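You operate a simulated robot arm through the tools that you are given. There is no shell and no other tool.

You run a simulated robot arm. Do the job below in one go: nothing can be reset, and whatever is moved stays where it is left.

## Task
Shut the green feed lever, free the yellow thumb screw and clear the white peg stand.
Fine: lever before the screw; both brass nuts go in the orange tray.

It is judged by the outcome, as a careful person would: the job done as asked, and still so three seconds after it is handed in. It fails if anything else is knocked over, pushed out of place, dropped, spilled or broken.

## Robot
A 7-joint arm with a two-finger parallel gripper, fixed in place. Base frame: the origin is at the foot of the arm, x ahead of it, y to its left, z up. Readings come in mm, rad, newtons and seconds.
Its first joint turns from -2.897 to 2.897 rad. Payload 1.57 kg.
The tool frame sits at the grasp point between the pads (the TCP): z along the fingers, y along the line on which they close. The tips reach 30 mm beyond it. Largest opening 80 mm; finger width 17, thickness 12; the body of the gripper, 40 by 82 mm, starts 80 mm behind the TCP.
Orientation is told as [roll, pitch, yaw] about the base's x, y, z axes, in that order, counted from this pose: with the fingers straight down and closing along the base's y, the tool's x points along the base's -x, its y along +y and its z along -z.

## Interface
- The arm moves only by the tool servo_tool. Its argument "plan" is a list of rows, each a list of 7 numbers: the shift along the tool's x, y, z in mm, then the turn, a rotation vector about the tool's x, y, z in rad, then the gripper command, from -1 (shut) to 1 (fully open), values between in proportion. In form: [[tx, ty, tz, ax, ay, az, hand], ...]. A call has 1 to 20 rows; each row is the pose to reach, as a shift and turn from the pose commanded when the call began, along the tool's axes at that moment. Each row takes 0.2 s and may step no farther than 50 mm and 0.15 rad from the row before; otherwise, or with a gripper value out of range, the whole call is refused. A pose out of reach is approached as far as the arm can. The call stops where the force on the tool passes 40 N (or 10 N more than at its start, if that is more) or the arm is blocked; 0.2 s more then pass. The fingers move at their own pace (about 153 mm/s each) and stop on an object; they squeeze with about 27 N. The grip force told is the motor's: it shows also when the fingers shut on nothing. Time passes only in rows, and 0.2 s behind the last, so rows that repeat a pose let the fingers close. The reply holds the time, the measured pose of the TCP, the force on the tool along the base axes, the opening and the grip force, in the units named above and with some noise, with the torque about the TCP (base axes, N m) and any sound that the robot's microphone picked up, and new pictures: "pictures" is both (left out), scene, wrist or none.
- Cameras (640 x 400 px; columns grow to the right, rows downward): "scene" is fixed at [57, 493.3, 1608.3]; the picture's right is [-0.24, -0.97, 0.00], its down [-0.74, 0.19, -0.64] and it looks along [0.62, -0.16, -0.77] (base axes); focal length 342 px, centre (320, 200). "wrist" rides on the gripper at [72, -7, -122] in the tool frame; the picture's right is [0.09, 1.00, 0.00], its down [-0.84, 0.08, -0.54] and it looks along [-0.54, 0.05, 0.84] (tool axes); focal length 238 px, centre (320, 200). There is no depth. A picture from a camera that has moved, and an enlarged one, comes with that camera's place and axes in the base frame and with its lens. The place of the scene camera against the robot may be out by one fixed shift of up to 12 mm in any direction.
- enlarge(camera, box): a new picture of the part [left, top, right, bottom] of that camera's present view, enlarged. No time passes.
- close_job(): hands the job in; it is judged then, once.

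Places have to be worked out from the pictures, the camera data and where the tool is seen. Open the gripper and draw the arm clear of the work before you hand the job in, unless the task says otherwise.

The tools are called after "Call:" by a JSON object that holds its "name" and its "arguments". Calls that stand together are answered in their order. servo_tool: Moves the arm, as the interface text tells. Its arguments: {"type":"object","properties":{"plan":{"type":"array"},"pictures":{"type":"string","enum":["both","scene","wrist","none"]}},"required":["plan"]} The other tools are called the same way: enlarge (camera, box) takes an enlarged picture of a part of a camera's view; close_job () hands the job in.

At the start:

```text
clock: 0.0
position: [312.8, 302.9, 1141.1]
tcp_rot: [-0.001, 0.0, 0.0]
contact_force: [-0.6, -1.1, -0.9]
torque: [0.03, 0.01, 0.01]
finger_gap: 80.0
grasp_force: 0.0
```

scene: 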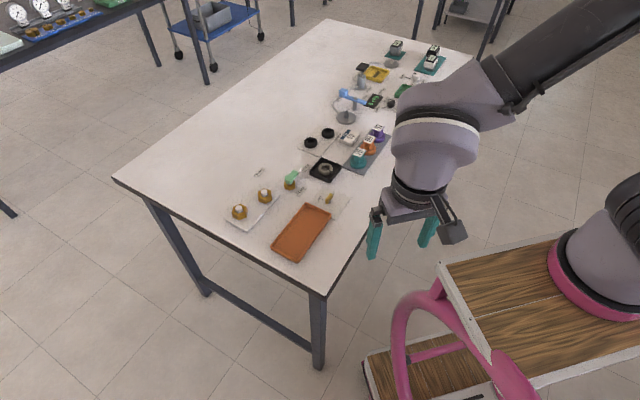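
wrist: 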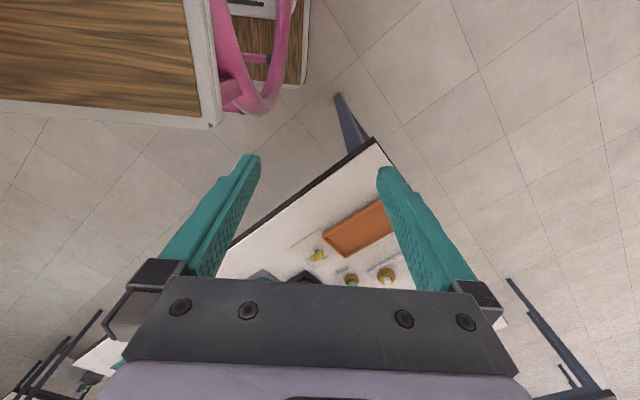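

I'll start by looking closely at the work area in the scene camera before moving anything.

Call:
{"name": "enlarge", "arguments": {"camera": "scene", "box": [210, 150, 370, 270]}}

Call:
{"name": "enlarge", "arguments": {"camera": "scene", "box": [290, 30, 450, 180]}}

```text
3.33 times, centred on (290, 210) of scene
camera zoom: at [57.0, 493.3, 1608.3], right [-0.24, -0.97, 0.0], down [-0.74, 0.19, -0.64], along [0.62, -0.16, -0.77], focal length 1140 px, centre (420, 167)
```

zoom: 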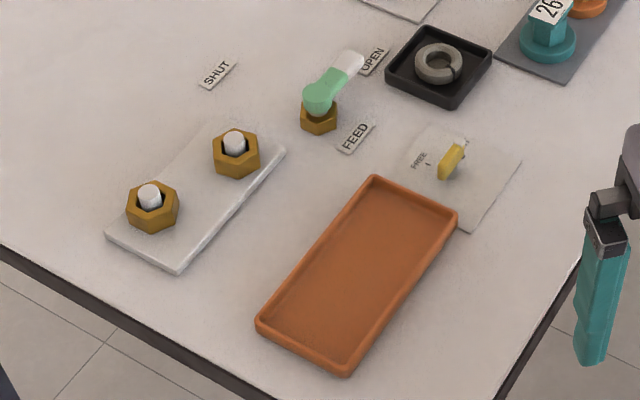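

```text
2.67 times, centred on (370, 105) of scene
camera zoom: at [57.0, 493.3, 1608.3], right [-0.24, -0.97, 0.0], down [-0.74, 0.19, -0.64], along [0.62, -0.16, -0.77], focal length 912 px, centre (187, 453)
```

zoom: 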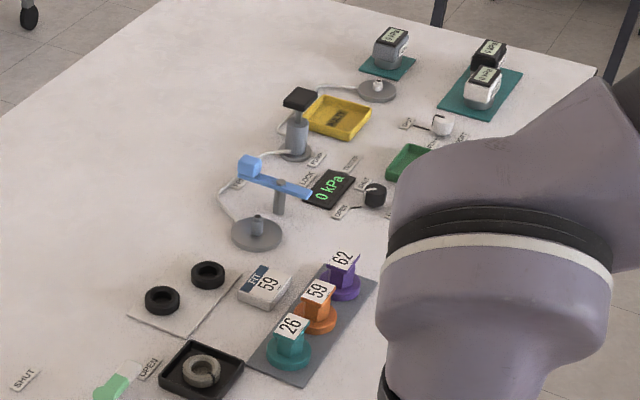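

Zooming in further on the lever, the screw and the nuts to understand their mechanisms.

Call:
{"name": "enlarge", "arguments": {"camera": "scene", "box": [250, 155, 314, 195]}}

Call:
{"name": "enlarge", "arguments": {"camera": "scene", "box": [305, 180, 353, 210]}}

Call:
{"name": "enlarge", "arguments": {"camera": "scene", "box": [220, 180, 284, 220]}}

```text
10.00 times, centred on (282, 175) of scene
camera zoom: at [57.0, 493.3, 1608.3], right [-0.24, -0.97, 0.0], down [-0.74, 0.19, -0.64], along [0.62, -0.16, -0.77], focal length 3419 px, centre (700, 450)
```

zoom: 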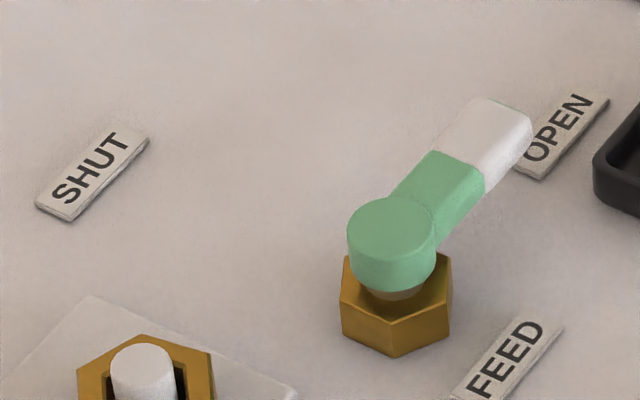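

```text
13.33 times, centred on (329, 195) of scene
camera zoom: at [57.0, 493.3, 1608.3], right [-0.24, -0.97, 0.0], down [-0.74, 0.19, -0.64], along [0.62, -0.16, -0.77], focal length 4558 px, centre (200, 267)
```

zoom: 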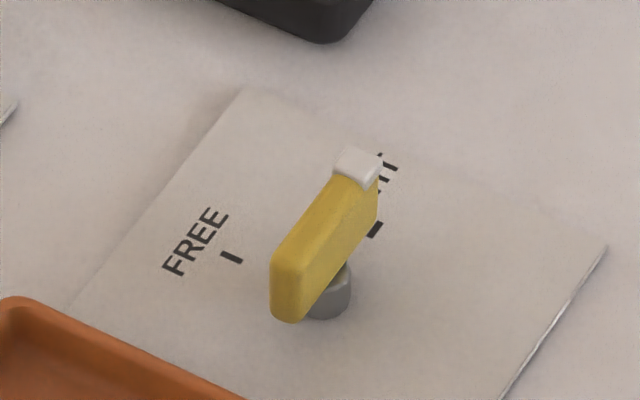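

```text
10.00 times, centred on (252, 200) of scene
camera zoom: at [57.0, 493.3, 1608.3], right [-0.24, -0.97, 0.0], down [-0.74, 0.19, -0.64], along [0.62, -0.16, -0.77], focal length 3419 px, centre (1000, 200)
```

zoom: 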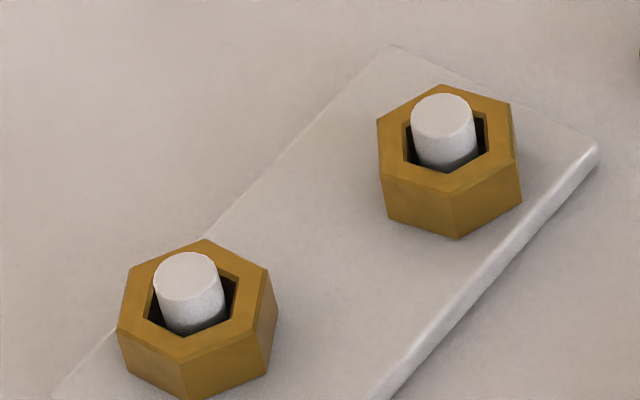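

The lever turns about a vertical post from OPEN to SHUT, the screw has a FREE mark, and the two nuts sit on pegs; a rough triangulation puts the table top near z≈840 mm with the work around x≈620–750, y≈320–530. I'll move high above toward it for a better wrist view.

Call:
{"name": "servo_tool", "arguments": {"plan": [[-36, 24, 0, 0, 0, 0, 1], [-72, 48, 0, 0, 0, 0, 1], [-108, 72, 0, 0, 0, 0, 1], [-144, 96, 0, 0, 0, 0, 1], [-177, 117, 0, 0, 0, 0, 1], [-177, 117, 0, 0, 0, 0, 1]]}}

```text
clock: 1.4
position: [488.5, 419.1, 1140.3]
tcp_rot: [0.001, 0.0, 0.001]
contact_force: [-0.2, -0.3, 0.0]
torque: [0.0, 0.01, 0.04]
finger_gap: 80.1
grasp_force: 0.0
camera wrist: at [415.5, 412.7, 1262.7], right [-0.09, 1.0, 0.0], down [0.84, 0.08, 0.54], along [0.54, 0.05, -0.84], focal length 238 px, centre (320, 200)
```

scene: 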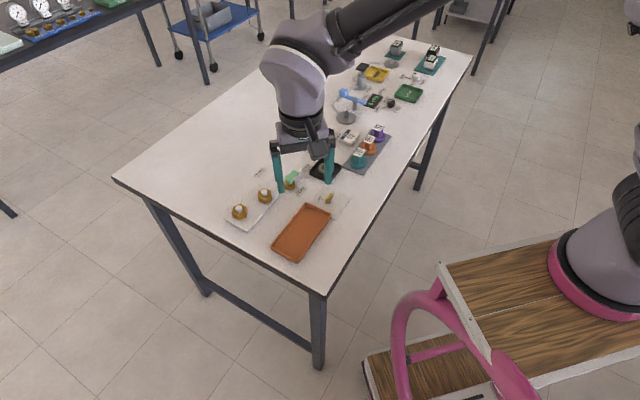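
wrist: 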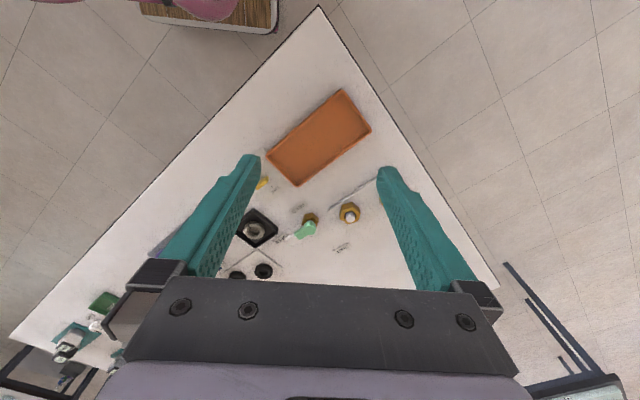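

The wrist view confirms objects' tops at roughly z≈880 with the near nut around (684, 498) and the screw around (636, 326). I'll descend to get a closer, more precise view.

Call:
{"name": "servo_tool", "arguments": {"plan": [[-20, 0, 40, 0, 0, 0, 1], [-40, 0, 80, 0, 0, 0, 1], [-55, 0, 120, 0, 0, 0, 1], [-60, 0, 140, 0, 0, 0, 1], [-60, 0, 140, 0, 0, 0, 1]]}}

```text
clock: 2.6
position: [548.3, 420.0, 1001.0]
tcp_rot: [0.0, 0.001, 0.0]
contact_force: [0.1, -0.4, -1.0]
torque: [0.02, 0.03, -0.01]
finger_gap: 80.0
grasp_force: 0.1
camera wrist: at [475.8, 413.1, 1122.6], right [-0.09, 1.0, 0.0], down [0.84, 0.08, 0.54], along [0.54, 0.05, -0.84], focal length 238 px, centre (320, 200)
```

scene: 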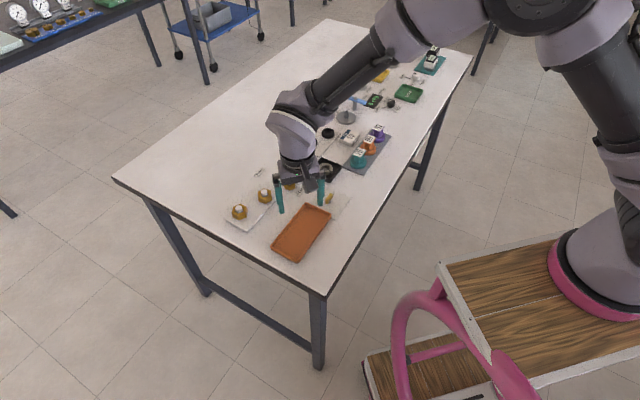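
wrist: 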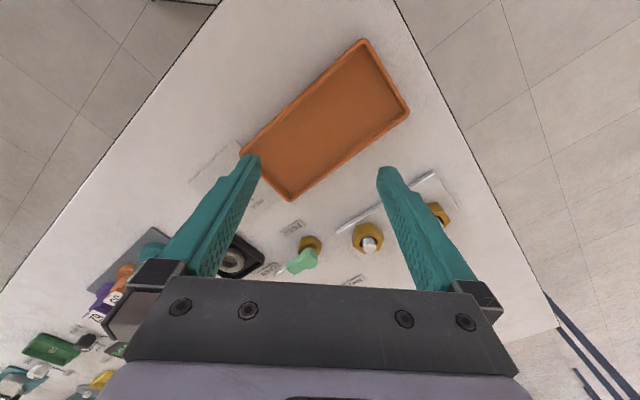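

Now I take enlarged wrist views to measure each item.

Call:
{"name": "enlarge", "arguments": {"camera": "wrist", "box": [240, 180, 400, 280]}}

Call:
{"name": "enlarge", "arguments": {"camera": "wrist", "box": [180, 20, 480, 207]}}

Call:
{"name": "enlarge", "arguments": {"camera": "wrist", "box": [340, 150, 480, 270]}}

```text
4.00 times, centred on (320, 230) of wrist
camera zoom: at [475.8, 413.1, 1122.6], right [-0.09, 1.0, 0.0], down [0.84, 0.08, 0.54], along [0.54, 0.05, -0.84], focal length 953 px, centre (320, 80)
```

zoom: 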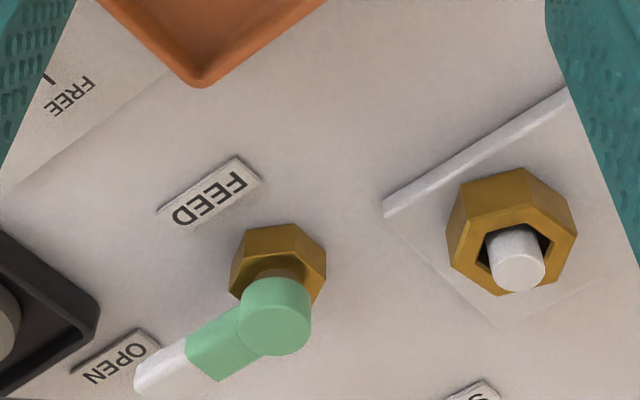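

```text
2.13 times, centred on (330, 114) of wrist
camera zoom: at [475.8, 413.1, 1122.6], right [-0.09, 1.0, 0.0], down [0.84, 0.08, 0.54], along [0.54, 0.05, -0.84], focal length 508 px, centre (299, 384)
```

zoom: 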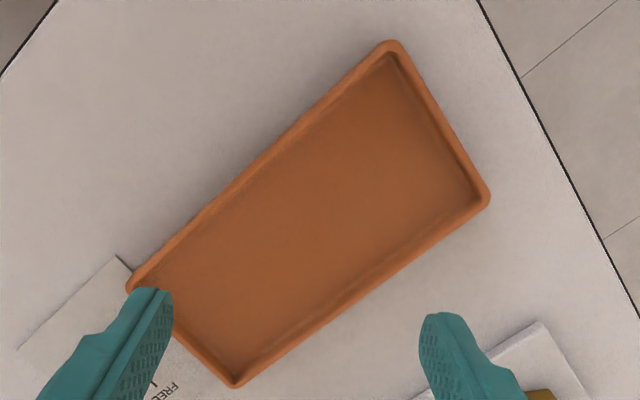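

```text
3.33 times, centred on (410, 210) of wrist
camera zoom: at [475.8, 413.1, 1122.6], right [-0.09, 1.0, 0.0], down [0.84, 0.08, 0.54], along [0.54, 0.05, -0.84], focal length 794 px, centre (20, 167)
```

zoom: 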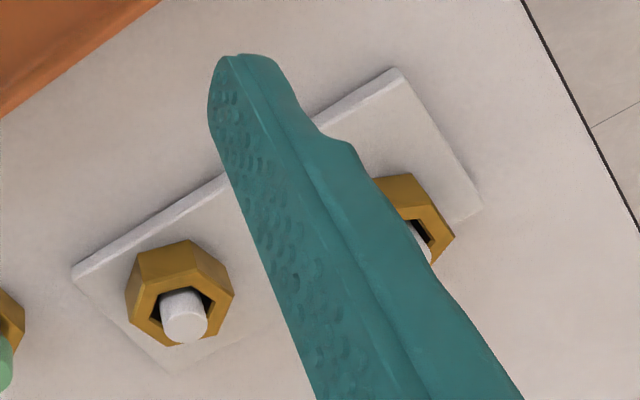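

The wrist views put the lever hub at about (718, 420) with its handle pointing at about −48° (to OPEN); SHUT lies about 90° counter-clockwise. The screw is near (644, 318), pegs near (694, 497) and (653, 571), and the tray spans roughly (468,451)–(645,390). I'll yaw −45° and hover above the lever for a precise look.

Call:
{"name": "servo_tool", "arguments": {"plan": [[-31, -3, 0, 0, 0, 0.131, 0.5], [-62, -6, 0, 0, 0, 0.262, 0.5], [-93, -9, 5, 0, 0, 0.393, 0.5], [-124, -12, 12, 0, 0, 0.524, 0.5], [-155, -15, 20, 0, 0, 0.655, 0.5], [-187, -17, 26, 0, 0, 0.785, 0.5], [-187, -17, 26, 0, 0, 0.785, 0.5]]}}

```text
clock: 4.2
position: [736.8, 401.9, 974.9]
tcp_rot: [0.001, 0.0, -0.787]
contact_force: [-0.6, 0.3, 0.0]
torque: [0.01, 0.0, 0.03]
finger_gap: 59.9
grasp_force: 0.1
camera wrist: at [679.8, 447.9, 1096.5], right [0.64, 0.77, 0.0], down [0.65, -0.54, 0.54], along [0.42, -0.35, -0.84], focal length 238 px, centre (320, 200)
```

scene: 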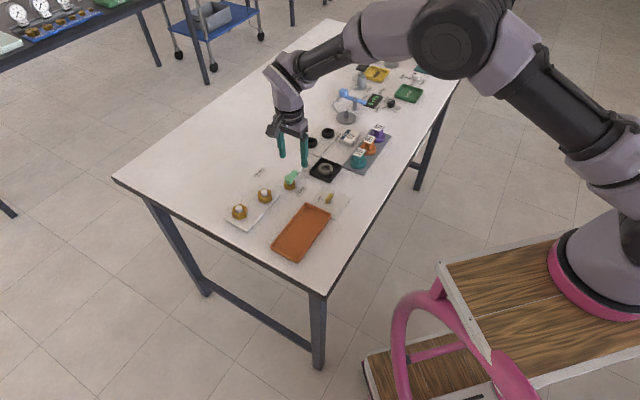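
wrist: 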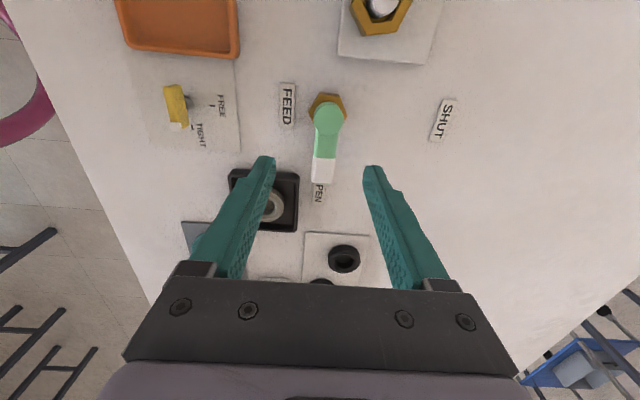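

Good view along the handle. I'll enlarge around the lever, the screw and the nut.

Call:
{"name": "enlarge", "arguments": {"camera": "wrist", "box": [260, 60, 420, 210]}}

Call:
{"name": "enlarge", "arguments": {"camera": "wrist", "box": [130, 60, 260, 160]}}

Call:
{"name": "enlarge", "arguments": {"camera": "wrist", "box": [320, 0, 460, 100]}}

```text
2.67 times, centred on (340, 135) of wrist
camera zoom: at [679.8, 447.9, 1096.5], right [0.64, 0.77, 0.0], down [0.65, -0.54, 0.54], along [0.42, -0.35, -0.84], focal length 636 px, centre (267, 373)
```

zoom: 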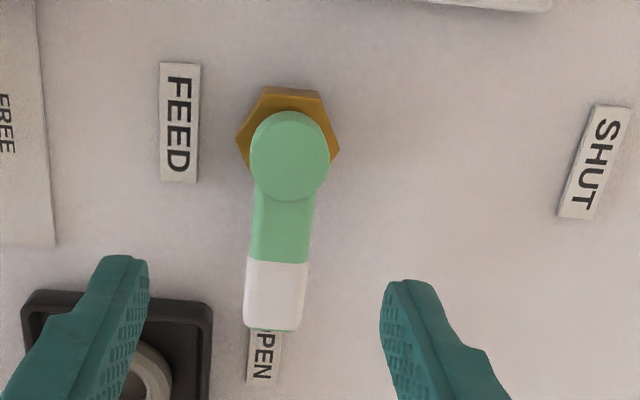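

```text
4.00 times, centred on (195, 110) of wrist
camera zoom: at [679.8, 447.9, 1096.5], right [0.64, 0.77, 0.0], down [0.65, -0.54, 0.54], along [0.42, -0.35, -0.84], focal length 953 px, centre (820, 560)
```

zoom: 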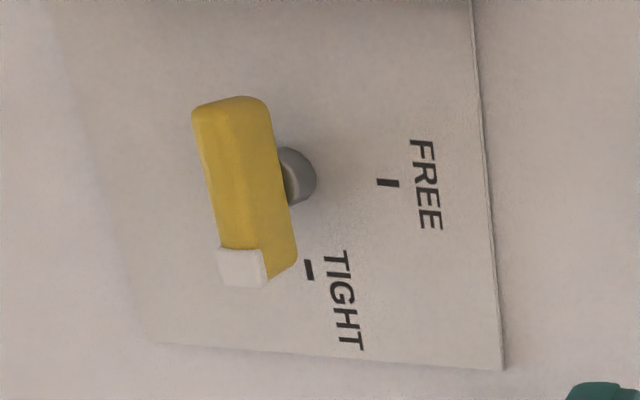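

```text
4.00 times, centred on (390, 50) of wrist
camera zoom: at [679.8, 447.9, 1096.5], right [0.64, 0.77, 0.0], down [0.65, -0.54, 0.54], along [0.42, -0.35, -0.84], focal length 953 px, centre (40, 800)
```

zoom: 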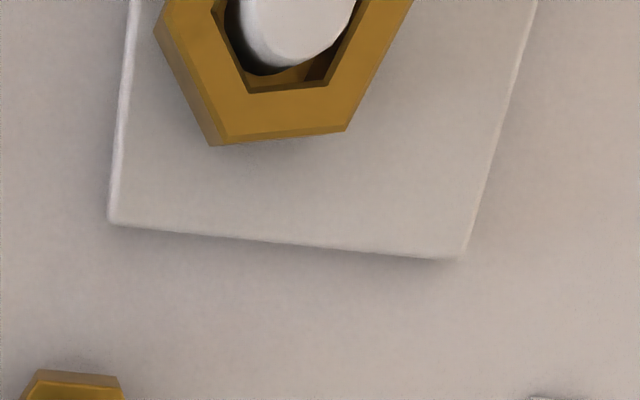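

Triangulating two wrist views gives the hub top at about (723, 421, 888) and the handle tip at (775, 371), i.e. the handle at −44° and about 71 mm long. I'll line up over the handle at 45 mm radius with the fingers on either side and descend partway to check.

Call:
{"name": "servo_tool", "arguments": {"plan": [[-12, 2, 5, 0, 0, 0, 0], [-22.6, 3.8, 10, 0, 0, 0, 0], [-22.6, 3.8, 35, 0, 0, 0, 0], [-22.6, 3.8, 60, 0, 0, 0, 0], [-22.6, 3.8, 60, 0, 0, 0, 0]]}}

```text
clock: 5.4
position: [754.4, 388.7, 914.4]
tcp_rot: [0.001, -0.001, -0.786]
contact_force: [0.3, 0.3, 0.0]
torque: [-0.01, 0.0, 0.04]
finger_gap: 39.9
grasp_force: 0.1
camera wrist: at [697.6, 435.1, 1036.2], right [0.64, 0.77, 0.0], down [0.65, -0.54, 0.54], along [0.42, -0.35, -0.84], focal length 238 px, centre (320, 200)
```

scene: 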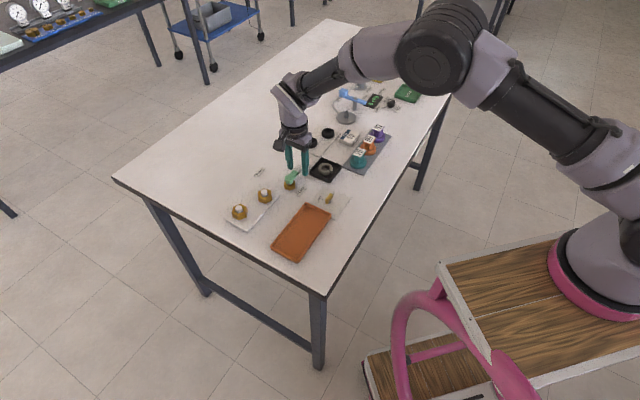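
wrist: 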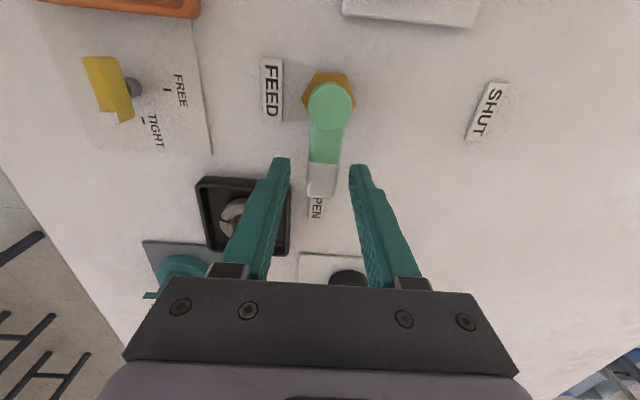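

The handle sits centred between the fingertips. I'll descend 17 mm more and close on it.

Call:
{"name": "servo_tool", "arguments": {"plan": [[0, 1, 9, 0, 0, 0, 0], [0, 1, 17, 0, 0, 0, 0], [0, 1, 17, 0, 0, 0, -0.3], [0, 1, 17, 0, 0, 0, -1], [0, 1, 17, 0, 0, 0, -1], [0, 1, 17, 0, 0, 0, -1]]}}

```text
clock: 6.8
position: [756.0, 389.9, 896.8]
tcp_rot: [0.001, 0.0, -0.784]
contact_force: [4.5, 3.4, -1.7]
torque: [-0.28, -0.44, -0.2]
finger_gap: 20.0
grasp_force: 33.2
camera wrist: at [698.7, 436.2, 1019.2], right [0.64, 0.77, 0.0], down [0.65, -0.54, 0.54], along [0.42, -0.35, -0.84], focal length 238 px, centre (320, 200)
```

scene: 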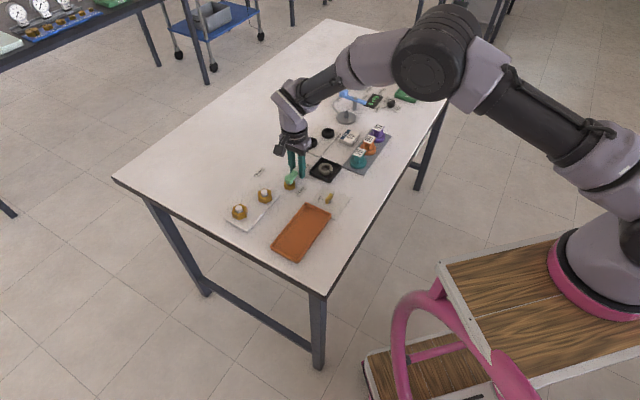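
wrist: 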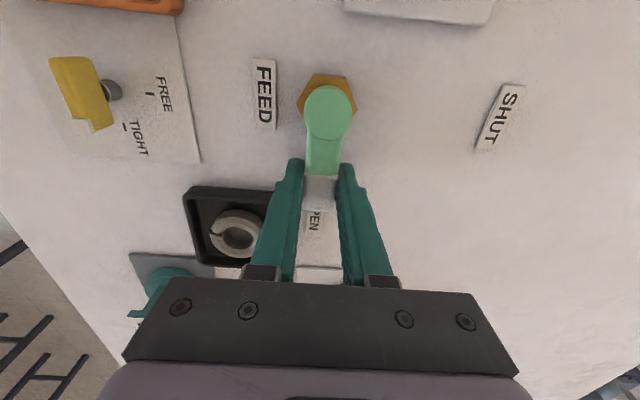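

Gripped (20 mm gap), with the hub confirmed at (723, 421), radius about 45 mm. I'll swing the first half of the arc counter-clockwise toward SHUT and check the forces.

Call:
{"name": "servo_tool", "arguments": {"plan": [[0.28, 4.03, 0, 0, 0, -0.09, -1], [0.92, 8.02, 0, 0, 0, -0.18, -1], [1.91, 11.94, 0, 0, 0, -0.27, -1], [3.25, 15.75, 0, 0, 0, -0.36, -1], [4.93, 19.42, 0, 0, 0, -0.45, -1], [6.93, 22.93, 0, 0, 0, -0.54, -1], [9.25, 26.25, 0, 0, 0, -0.63, -1], [11.84, 29.35, 0, 0, 0, -0.72, -1]]}}

```text
clock: 8.6
position: [768.4, 418.6, 897.5]
tcp_rot: [-0.001, 0.0, -0.065]
contact_force: [1.7, -11.4, 0.8]
torque: [0.06, -0.24, 0.42]
finger_gap: 19.8
grasp_force: 33.5
camera wrist: at [694.7, 415.9, 1019.2], right [-0.03, 1.0, 0.0], down [0.84, 0.02, 0.54], along [0.54, 0.01, -0.84], focal length 238 px, centre (320, 200)
```

scene: 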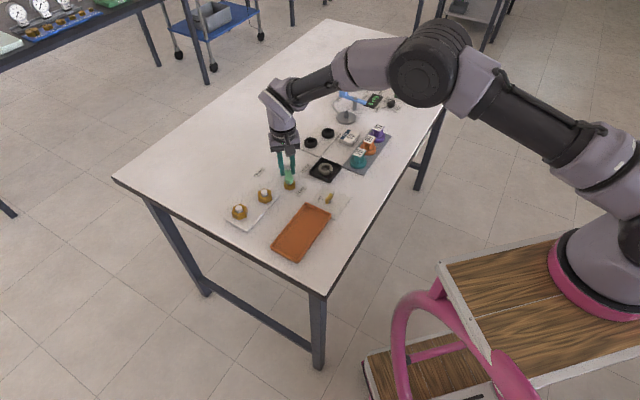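
wrist: 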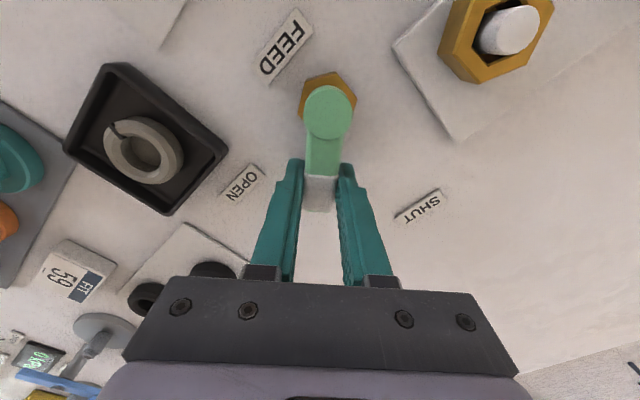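

The lever is turning smoothly (about 11 N tangential) and is now halfway; the SHUT card lies at +45° from the hub. I'll continue the arc for the remaining 0.85 rad.

Call:
{"name": "servo_tool", "arguments": {"plan": [[0.25, 3.81, 0, 0, 0, -0.085, -1], [0.83, 7.58, 0, 0, 0, -0.17, -1], [1.72, 11.29, 0, 0, 0, -0.255, -1], [2.92, 14.91, 0, 0, 0, -0.34, -1], [4.43, 18.42, 0, 0, 0, -0.425, -1], [6.23, 21.79, 0, 0, 0, -0.51, -1], [8.31, 24.99, 0, 0, 0, -0.595, -1], [10.65, 27.99, 0, 0, 0, -0.68, -1], [13.24, 30.79, 0, 0, 0, -0.765, -1], [16.06, 33.37, 0, 0, 0, -0.85, -1]]}}

```text
clock: 10.8
position: [755.3, 452.0, 898.0]
tcp_rot: [-0.003, 0.001, 0.783]
contact_force: [12.9, -22.3, -2.2]
torque: [-0.17, 0.13, 0.17]
finger_gap: 19.8
grasp_force: 33.7
camera wrist: at [707.9, 395.9, 1019.3], right [-0.77, 0.64, 0.0], down [0.54, 0.65, 0.54], along [0.35, 0.42, -0.84], focal length 238 px, centre (320, 200)
```

scene: 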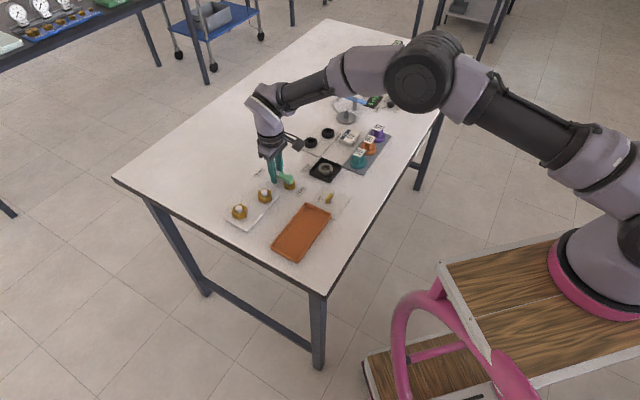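
wrist: 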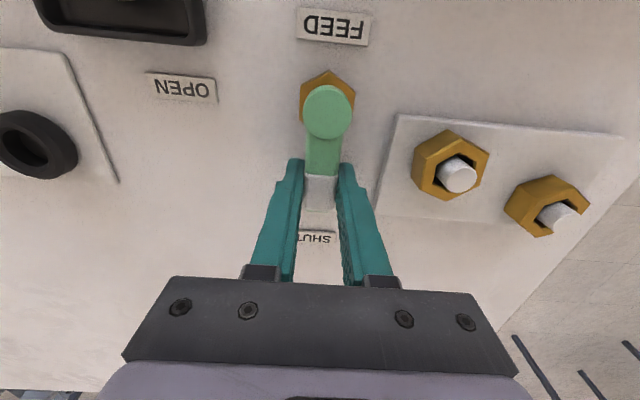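

The handle now points at the SHUT card, and the force has risen to about 26 N, suggesting the end stop is near. I'll nudge a little further to seat it fully, watching the force.

Call:
{"name": "servo_tool", "arguments": {"plan": [[0.04, 0.9, 0, 0, 0, -0.02, -1], [0.08, 1.8, 0, 0, 0, -0.04, -1], [0.08, 1.8, 0, 0, 0, -0.04, -1]], "pictures": "wrist"}}

```text
clock: 11.6
position: [754.8, 453.2, 898.8]
tcp_rot: [-0.001, -0.001, 0.822]
contact_force: [18.0, -32.3, -2.6]
torque: [-0.27, 0.01, -0.68]
finger_gap: 19.5
grasp_force: 34.3
camera wrist: at [709.5, 394.4, 1019.3], right [-0.79, 0.61, 0.0], down [0.51, 0.67, 0.54], along [0.33, 0.43, -0.84], focal length 238 px, centre (320, 200)
```

wrist: 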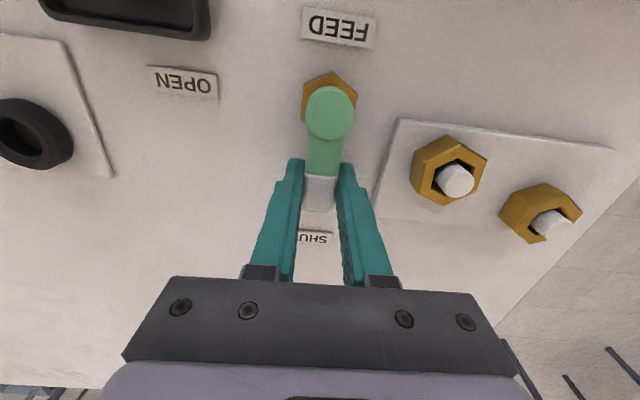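

Force rose to 37 N over a tiny motion, so the lever is at its end stop. I'll back off the preload, open, rise and inspect.

Call:
{"name": "servo_tool", "arguments": {"plan": [[-0.05, -1.3, 0, 0, 0, 0.03, -1], [-0.05, -1.3, 0, 0, 0, 0.03, 0], [-0.05, -1.3, 0, 0, 0, 0.03, 0], [-0.05, -1.3, -20, 0, 0, 0.03, 0], [-0.05, -1.3, -60, 0, 0, 0.03, 0], [-0.05, -1.3, -80, 0, 0, 0.03, 0]]}}

```text
clock: 13.0
position: [753.3, 453.8, 977.8]
tcp_rot: [0.0, 0.002, 0.796]
contact_force: [0.1, -0.2, -0.2]
torque: [-0.01, 0.01, 0.01]
finger_gap: 40.0
grasp_force: 0.1
camera wrist: at [706.6, 398.2, 1098.9], right [-0.78, 0.63, 0.0], down [0.53, 0.65, 0.54], along [0.34, 0.42, -0.84], focal length 238 px, centre (320, 200)
```

scene: 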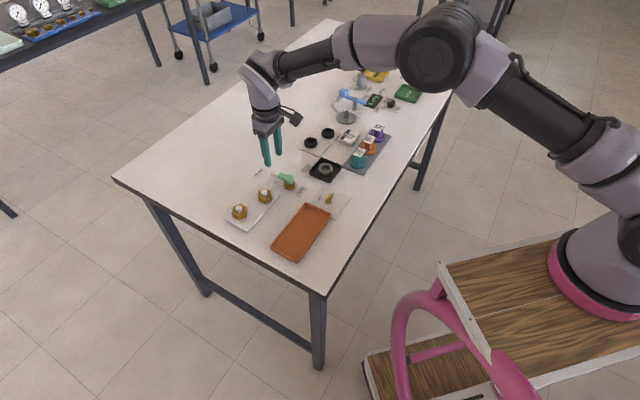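
wrist: 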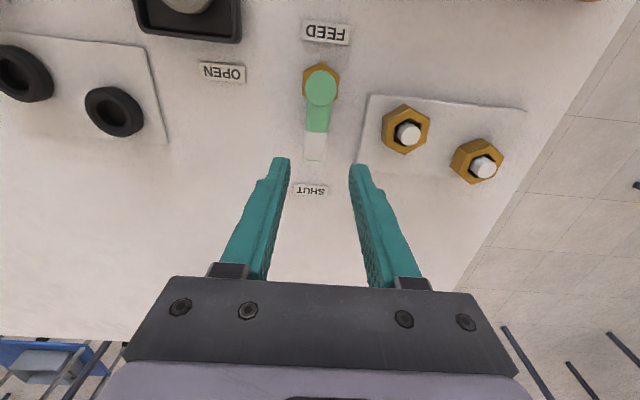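

The lever now points at SHUT (about 46°) and stays there. Next is the thumb screw, which I triangulate at about (634, 327), top near z≈884; I'll move above it at −45° yaw for a close check.

Call:
{"name": "servo_tool", "arguments": {"plan": [[14.5, -0.3, 0, 0, 0, 0.1317, 0], [29, -0.6, 0, 0, 0, 0.2633, 0], [43.5, -0.9, 0, 0, 0, 0.395, 0], [58, -1.2, 0, 0, 0, 0.5267, 0], [72.5, -1.5, 0, 0, 0, 0.6583, 0], [87, -1.8, 0, 0, 0, 0.79, 0], [101.5, -2.1, 0, 0, 0, 0.9217, 0], [116, -2.4, 0, 0, 0, 1.0533, 0], [130.5, -2.6, 0, 0, 0, 1.185, 0], [145, -2.8, 0, 0, 0, 1.3167, 0], [159.5, -3, 0, 0, 0, 1.4483, 0], [174, -3.2, 3, 0, 0, 1.58, 0], [174, -3.2, 3, 0, 0, 1.58, 0]]}}

```text
clock: 15.8
position: [634.2, 327.8, 976.0]
tcp_rot: [0.001, 0.0, -0.786]
contact_force: [0.4, -0.1, 0.1]
torque: [-0.01, -0.03, -0.02]
finger_gap: 40.1
grasp_force: 0.0
camera wrist: at [576.8, 373.4, 1096.5], right [0.64, 0.77, 0.0], down [0.65, -0.54, 0.54], along [0.42, -0.35, -0.84], focal length 238 px, centre (320, 200)
```

scene: 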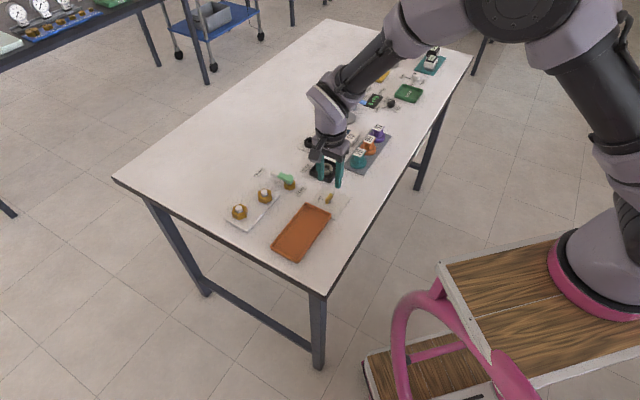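
wrist: 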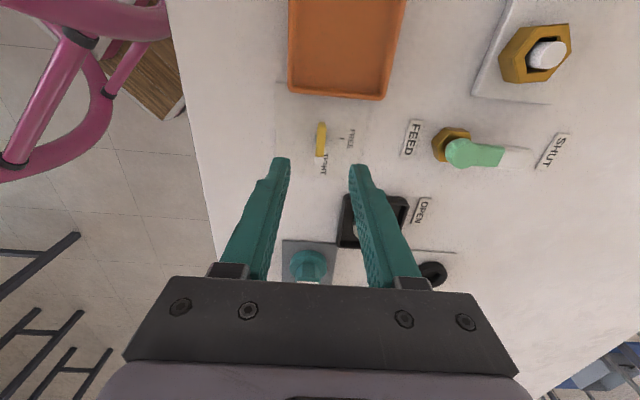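

Call:
{"name": "enlarge", "arguments": {"camera": "wrist", "box": [272, 100, 384, 180]}}

Call:
{"name": "enlarge", "arguments": {"camera": "scene", "box": [260, 160, 356, 220]}}

```text
5.00 times, centred on (328, 140) of wrist
camera zoom: at [576.8, 373.4, 1096.5], right [0.64, 0.77, 0.0], down [0.65, -0.54, 0.54], along [0.42, -0.35, -0.84], focal length 1192 px, centre (280, 500)
```

zoom: 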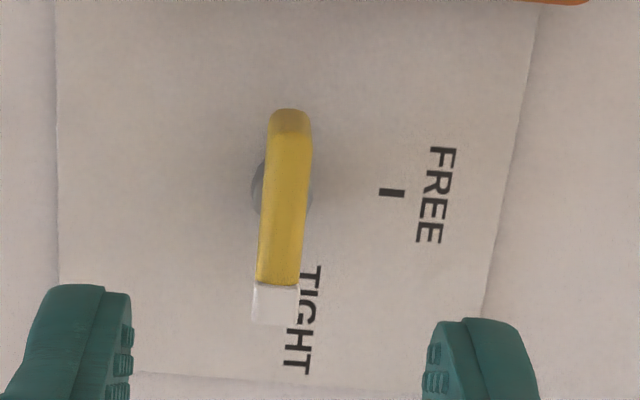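

```text
6.67 times, centred on (308, 190) of scene
camera zoom: at [57.0, 493.3, 1608.3], right [-0.24, -0.97, 0.0], down [-0.74, 0.19, -0.64], along [0.62, -0.16, -0.77], focal length 2279 px, centre (400, 267)
```

zoom: 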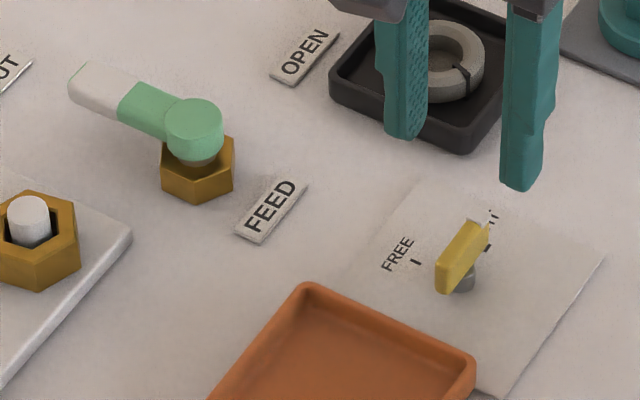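

The tool axis is right above the screw's axis (634, 326) and the bar (about 8 mm thick, at −44°) is squared between the fingers. I'll narrow the gap to 28 mm, go straight down 79 mm, and close on the bar.

Call:
{"name": "servo_tool", "arguments": {"plan": [[0, 0, 20, 0, 0, 0, -0.3], [0, 0, 45, 0, 0, 0, -0.3], [0, 0, 65, 0, 0, 0, -0.3], [0, 0, 72, 0, 0, 0, -0.3], [0, 0, 79, 0, 0, 0, -0.3], [0, 0, 79, 0, 0, 0, -0.3]]}}

```text
clock: 17.2
position: [633.7, 327.7, 896.5]
tcp_rot: [-0.001, -0.001, -0.786]
contact_force: [0.1, -0.3, -0.4]
torque: [0.02, 0.01, -0.03]
finger_gap: 28.1
grasp_force: 0.0
camera wrist: at [576.9, 373.2, 1017.5], right [0.64, 0.77, 0.0], down [0.65, -0.54, 0.54], along [0.42, -0.35, -0.84], focal length 238 px, centre (320, 200)
```

scene: 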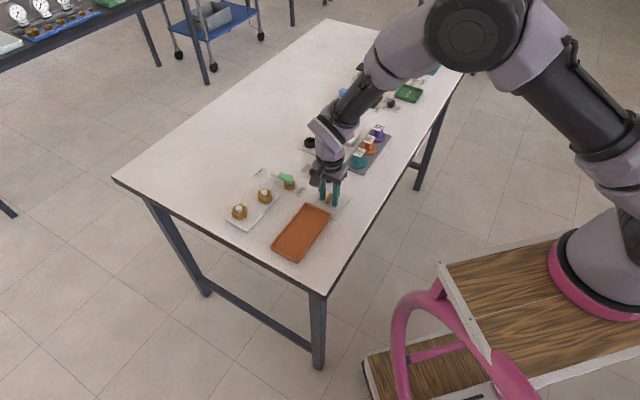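
wrist: 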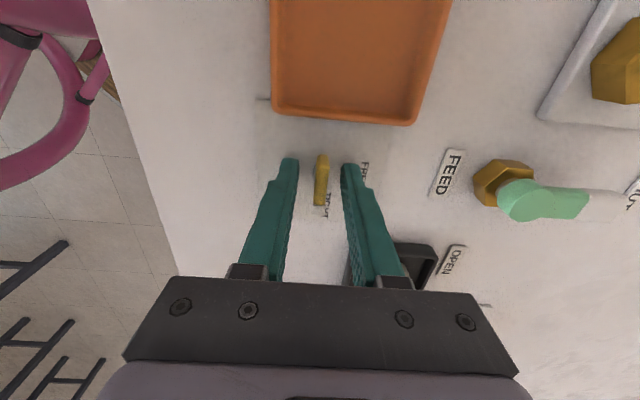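

Call:
{"name": "enlarge", "arguments": {"camera": "wrist", "box": [264, 130, 376, 230]}}

Call:
{"name": "enlarge", "arguments": {"camera": "scene", "box": [300, 175, 364, 215]}}

```text
4.00 times, centred on (320, 180) of wrist
camera zoom: at [576.9, 373.2, 1017.5], right [0.64, 0.77, 0.0], down [0.65, -0.54, 0.54], along [0.42, -0.35, -0.84], focal length 953 px, centre (320, 280)
```

zoom: 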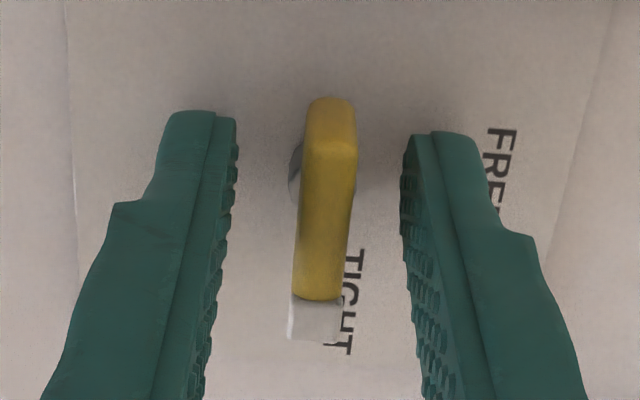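

```text
10.00 times, centred on (332, 195) of scene
camera zoom: at [57.0, 493.3, 1608.3], right [-0.24, -0.97, 0.0], down [-0.74, 0.19, -0.64], along [0.62, -0.16, -0.77], focal length 3419 px, centre (200, 250)
```

zoom: 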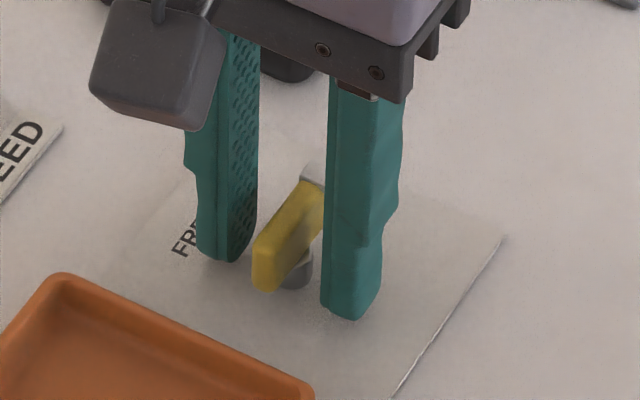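

The bar is centred between the pads; the axis looks about 2 mm further along the bar, so I'll shift that much and close gently.

Call:
{"name": "servo_tool", "arguments": {"plan": [[-2, 0, 0, 0, 0, 0, -0.3], [-2, 0, 0, 0, 0, 0, -0.6], [-2, 0, 0, 0, 0, 0, -1], [-2, 0, 0, 0, 0, 0, -1], [-2, 0, 0, 0, 0, 0, -1]], "pictures": "wrist"}}

```text
clock: 18.4
position: [634.8, 326.5, 895.9]
tcp_rot: [0.001, -0.001, -0.784]
contact_force: [5.1, 5.4, -2.7]
torque: [0.08, -0.1, 0.02]
finger_gap: 11.8
grasp_force: 29.7
camera wrist: at [578.8, 372.3, 1017.4], right [0.64, 0.77, 0.0], down [0.65, -0.54, 0.54], along [0.42, -0.35, -0.84], focal length 238 px, centre (320, 200)
```

wrist: 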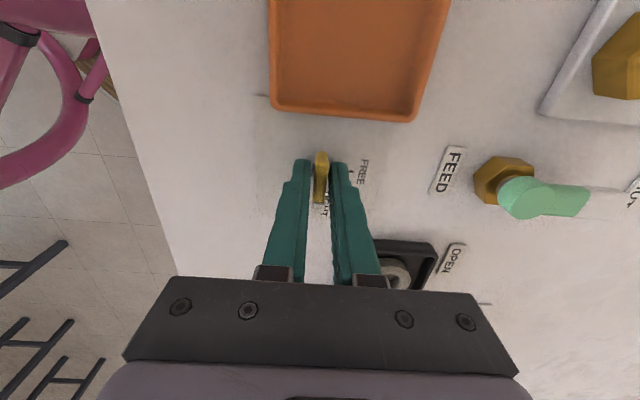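

The gap stopped at 11.8 mm, wider than my estimate of the bar; I'll check whether the tips are on the bar or on the post beneath it.

Call:
{"name": "enlarge", "arguments": {"camera": "wrist", "box": [272, 130, 368, 220]}}

Call:
{"name": "enlarge", "arguments": {"camera": "scene", "box": [308, 178, 356, 212]}}

```text
4.44 times, centred on (320, 175) of wrist
camera zoom: at [578.8, 372.3, 1017.4], right [0.64, 0.77, 0.0], down [0.65, -0.54, 0.54], along [0.42, -0.35, -0.84], focal length 1059 px, centre (320, 311)
```

zoom: 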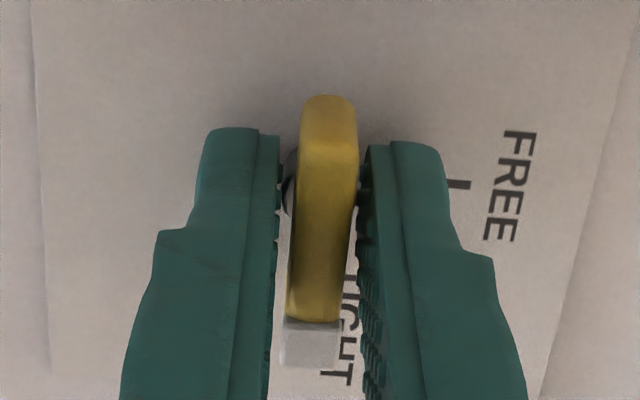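

```text
11.76 times, centred on (332, 195) of scene
camera zoom: at [57.0, 493.3, 1608.3], right [-0.24, -0.97, 0.0], down [-0.74, 0.19, -0.64], along [0.62, -0.16, -0.77], focal length 4022 px, centre (179, 259)
```

zoom: 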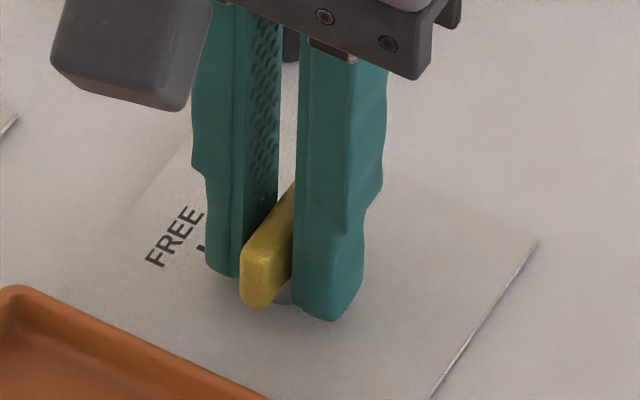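

Yes, the tips are pinching the post below the bar. I'll open slightly, rise 8 mm so the pads only meet the bar, and close again.

Call:
{"name": "servo_tool", "arguments": {"plan": [[0, 0, 0, 0, 0, 0, -0.4], [0, 0, -4, 0, 0, 0, -0.4], [0, 0, -8, 0, 0, 0, -0.4], [0, 0, -8, 0, 0, 0, -0.7], [0, 0, -8, 0, 0, 0, -1], [0, 0, -8, 0, 0, 0, -1], [0, 0, -8, 0, 0, 0, -1]], "pictures": "wrist"}}

Call:
{"name": "enlarge", "arguments": {"camera": "wrist", "box": [272, 130, 368, 220]}}

Call:
{"name": "enlarge", "arguments": {"camera": "scene", "box": [308, 178, 356, 212]}}

```text
clock: 20.0
position: [635.0, 326.6, 904.5]
tcp_rot: [0.0, 0.001, -0.786]
contact_force: [5.5, 6.3, -0.8]
torque: [-0.37, -0.47, 0.0]
finger_gap: 7.9
grasp_force: 27.0
camera wrist: at [578.8, 372.1, 1025.3], right [0.64, 0.77, 0.0], down [0.65, -0.54, 0.54], along [0.42, -0.35, -0.84], focal length 238 px, centre (320, 200)
```

wrist: 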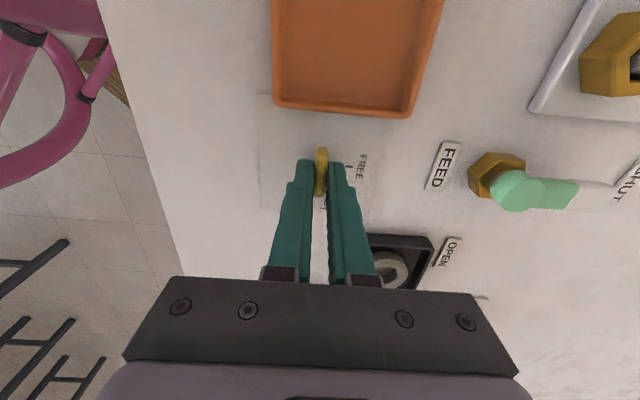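

```text
4.44 times, centred on (320, 175) of wrist
camera zoom: at [578.8, 372.1, 1025.3], right [0.64, 0.77, 0.0], down [0.65, -0.54, 0.54], along [0.42, -0.35, -0.84], focal length 1059 px, centre (320, 311)
```

zoom: 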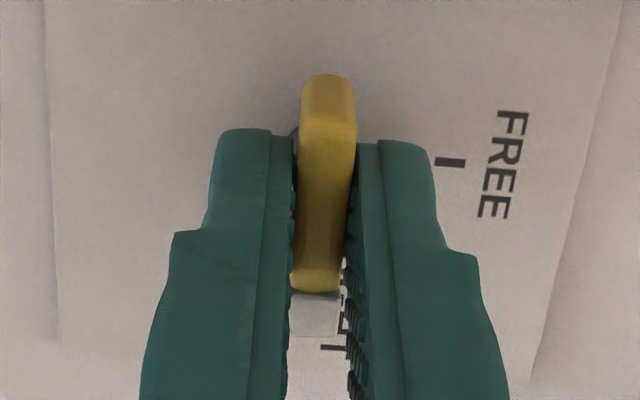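

```text
11.76 times, centred on (332, 195) of scene
camera zoom: at [57.0, 493.3, 1608.3], right [-0.24, -0.97, 0.0], down [-0.74, 0.19, -0.64], along [0.62, -0.16, -0.77], focal length 4022 px, centre (179, 259)
```

zoom: 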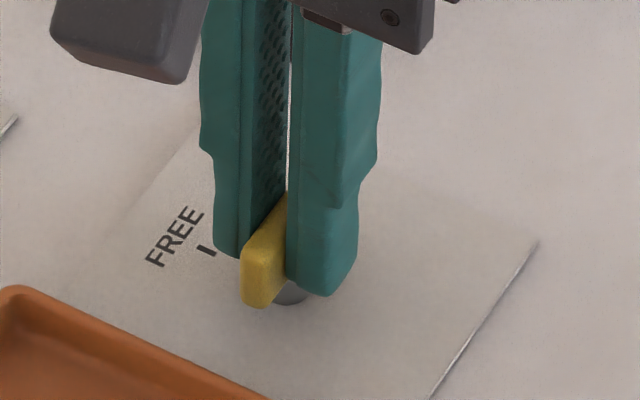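

Now the pads hold the bar itself (7.9 mm). I'll rotate counter-clockwise about the axis by 45° first and check the forces.

Call:
{"name": "servo_tool", "arguments": {"plan": [[0, 0.4, 0, 0, 0, -0.1, -1], [0, 0.4, 0, 0, 0, -0.2, -1], [0, 0.4, 0, 0, 0, -0.3, -1], [0, 0.4, 0, 0, 0, -0.4, -1], [0, 0.4, 0, 0, 0, -0.5, -1], [0, 0.4, 0, 0, 0, -0.6, -1], [0, 0.4, 0, 0, 0, -0.7, -1], [0, 0.4, 0, 0, 0, -0.785, -1]], "pictures": "wrist"}}

Call:
{"name": "enlarge", "arguments": {"camera": "wrist", "box": [240, 120, 400, 220]}}

```text
clock: 21.8
position: [635.1, 325.3, 903.9]
tcp_rot: [0.0, 0.0, -0.001]
contact_force: [-0.4, -11.8, 2.0]
torque: [-0.14, -0.19, -0.04]
finger_gap: 8.1
grasp_force: 26.5
camera wrist: at [562.2, 318.5, 1025.3], right [-0.09, 1.0, 0.0], down [0.84, 0.08, 0.54], along [0.54, 0.05, -0.84], focal length 238 px, centre (320, 200)
```

wrist: 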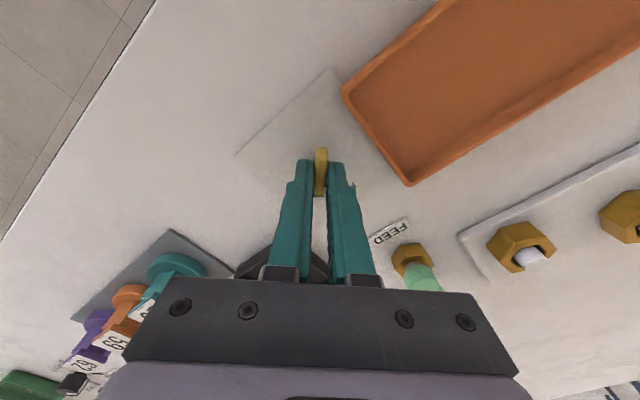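

```text
4.00 times, centred on (320, 170) of wrist
camera zoom: at [562.2, 318.5, 1025.3], right [-0.09, 1.0, 0.0], down [0.84, 0.08, 0.54], along [0.54, 0.05, -0.84], focal length 953 px, centre (320, 320)
```

zoom: 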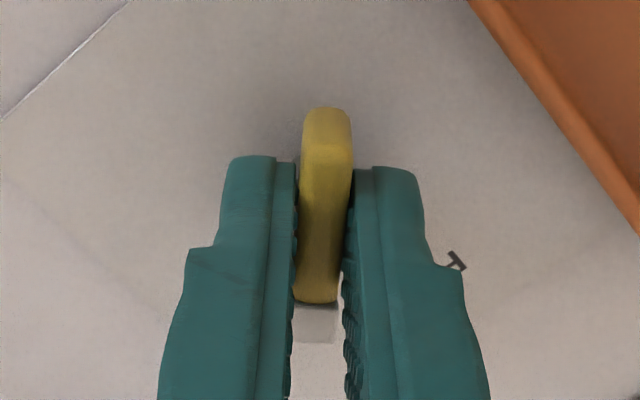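

Turning fine; small side force suggests the axis is about 0.7 mm off, so I'll correct and complete the remaining 45°.

Call:
{"name": "servo_tool", "arguments": {"plan": [[-0.2, -0.4, 0, 0, 0, -0.1, -1], [-0.5, -0.7, 0, 0, 0, -0.2, -1], [-0.5, -0.7, 0, 0, 0, -0.3, -1], [-0.5, -0.7, 0, 0, 0, -0.4, -1], [-0.5, -0.7, 0, 0, 0, -0.5, -1], [-0.5, -0.7, 0, 0, 0, -0.6, -1], [-0.5, -0.7, 0, 0, 0, -0.7, -1], [-0.5, -0.7, 0, 0, 0, -0.785, -1], [-0.5, -0.7, 0, 0, 0, -0.785, -1]]}}

Call:
{"name": "enlarge", "arguments": {"camera": "wrist", "box": [240, 120, 400, 220]}}

Call:
{"name": "enlarge", "arguments": {"camera": "scene", "box": [300, 175, 364, 215]}}

```text
clock: 23.8
position: [635.6, 324.2, 904.0]
tcp_rot: [-0.001, 0.001, 0.787]
contact_force: [-6.3, -18.2, -1.4]
torque: [-0.43, 0.13, -0.03]
finger_gap: 7.9
grasp_force: 27.4
camera wrist: at [588.5, 268.7, 1025.4], right [-0.77, 0.64, 0.0], down [0.54, 0.65, 0.54], along [0.35, 0.42, -0.84], focal length 238 px, centre (320, 200)
```

scene: 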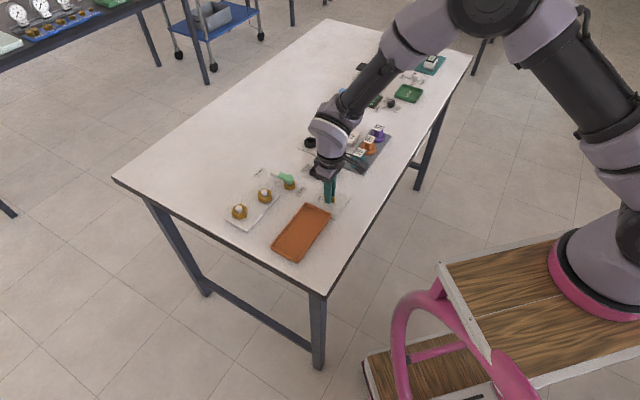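
wrist: 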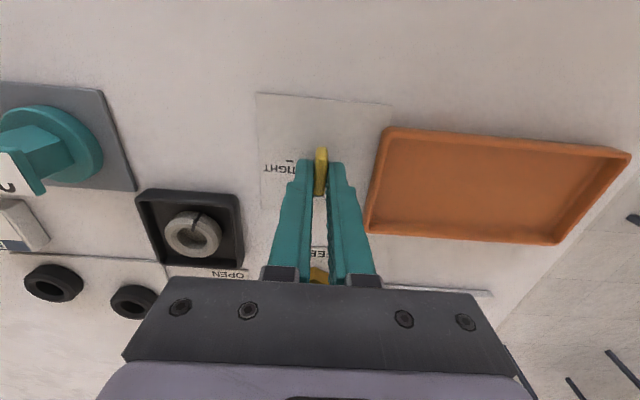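

```text
4.00 times, centred on (320, 170) of wrist
camera zoom: at [588.5, 268.7, 1025.4], right [-0.77, 0.64, 0.0], down [0.54, 0.65, 0.54], along [0.35, 0.42, -0.84], focal length 953 px, centre (320, 320)
```

zoom: 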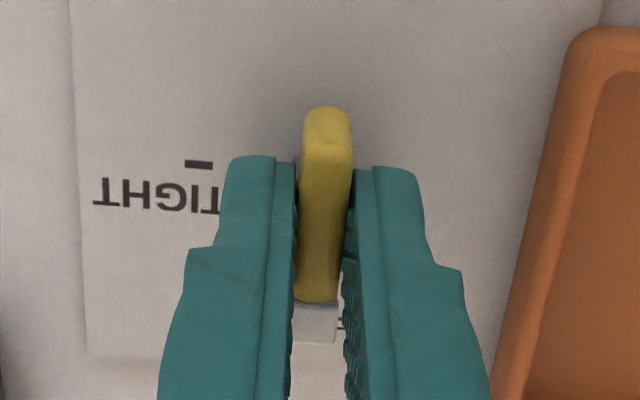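

```text
10.00 times, centred on (332, 195) of scene
camera zoom: at [57.0, 493.3, 1608.3], right [-0.24, -0.97, 0.0], down [-0.74, 0.19, -0.64], along [0.62, -0.16, -0.77], focal length 3419 px, centre (200, 250)
```

zoom: 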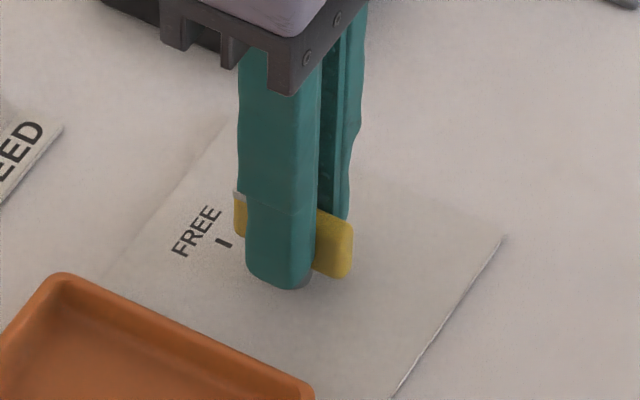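

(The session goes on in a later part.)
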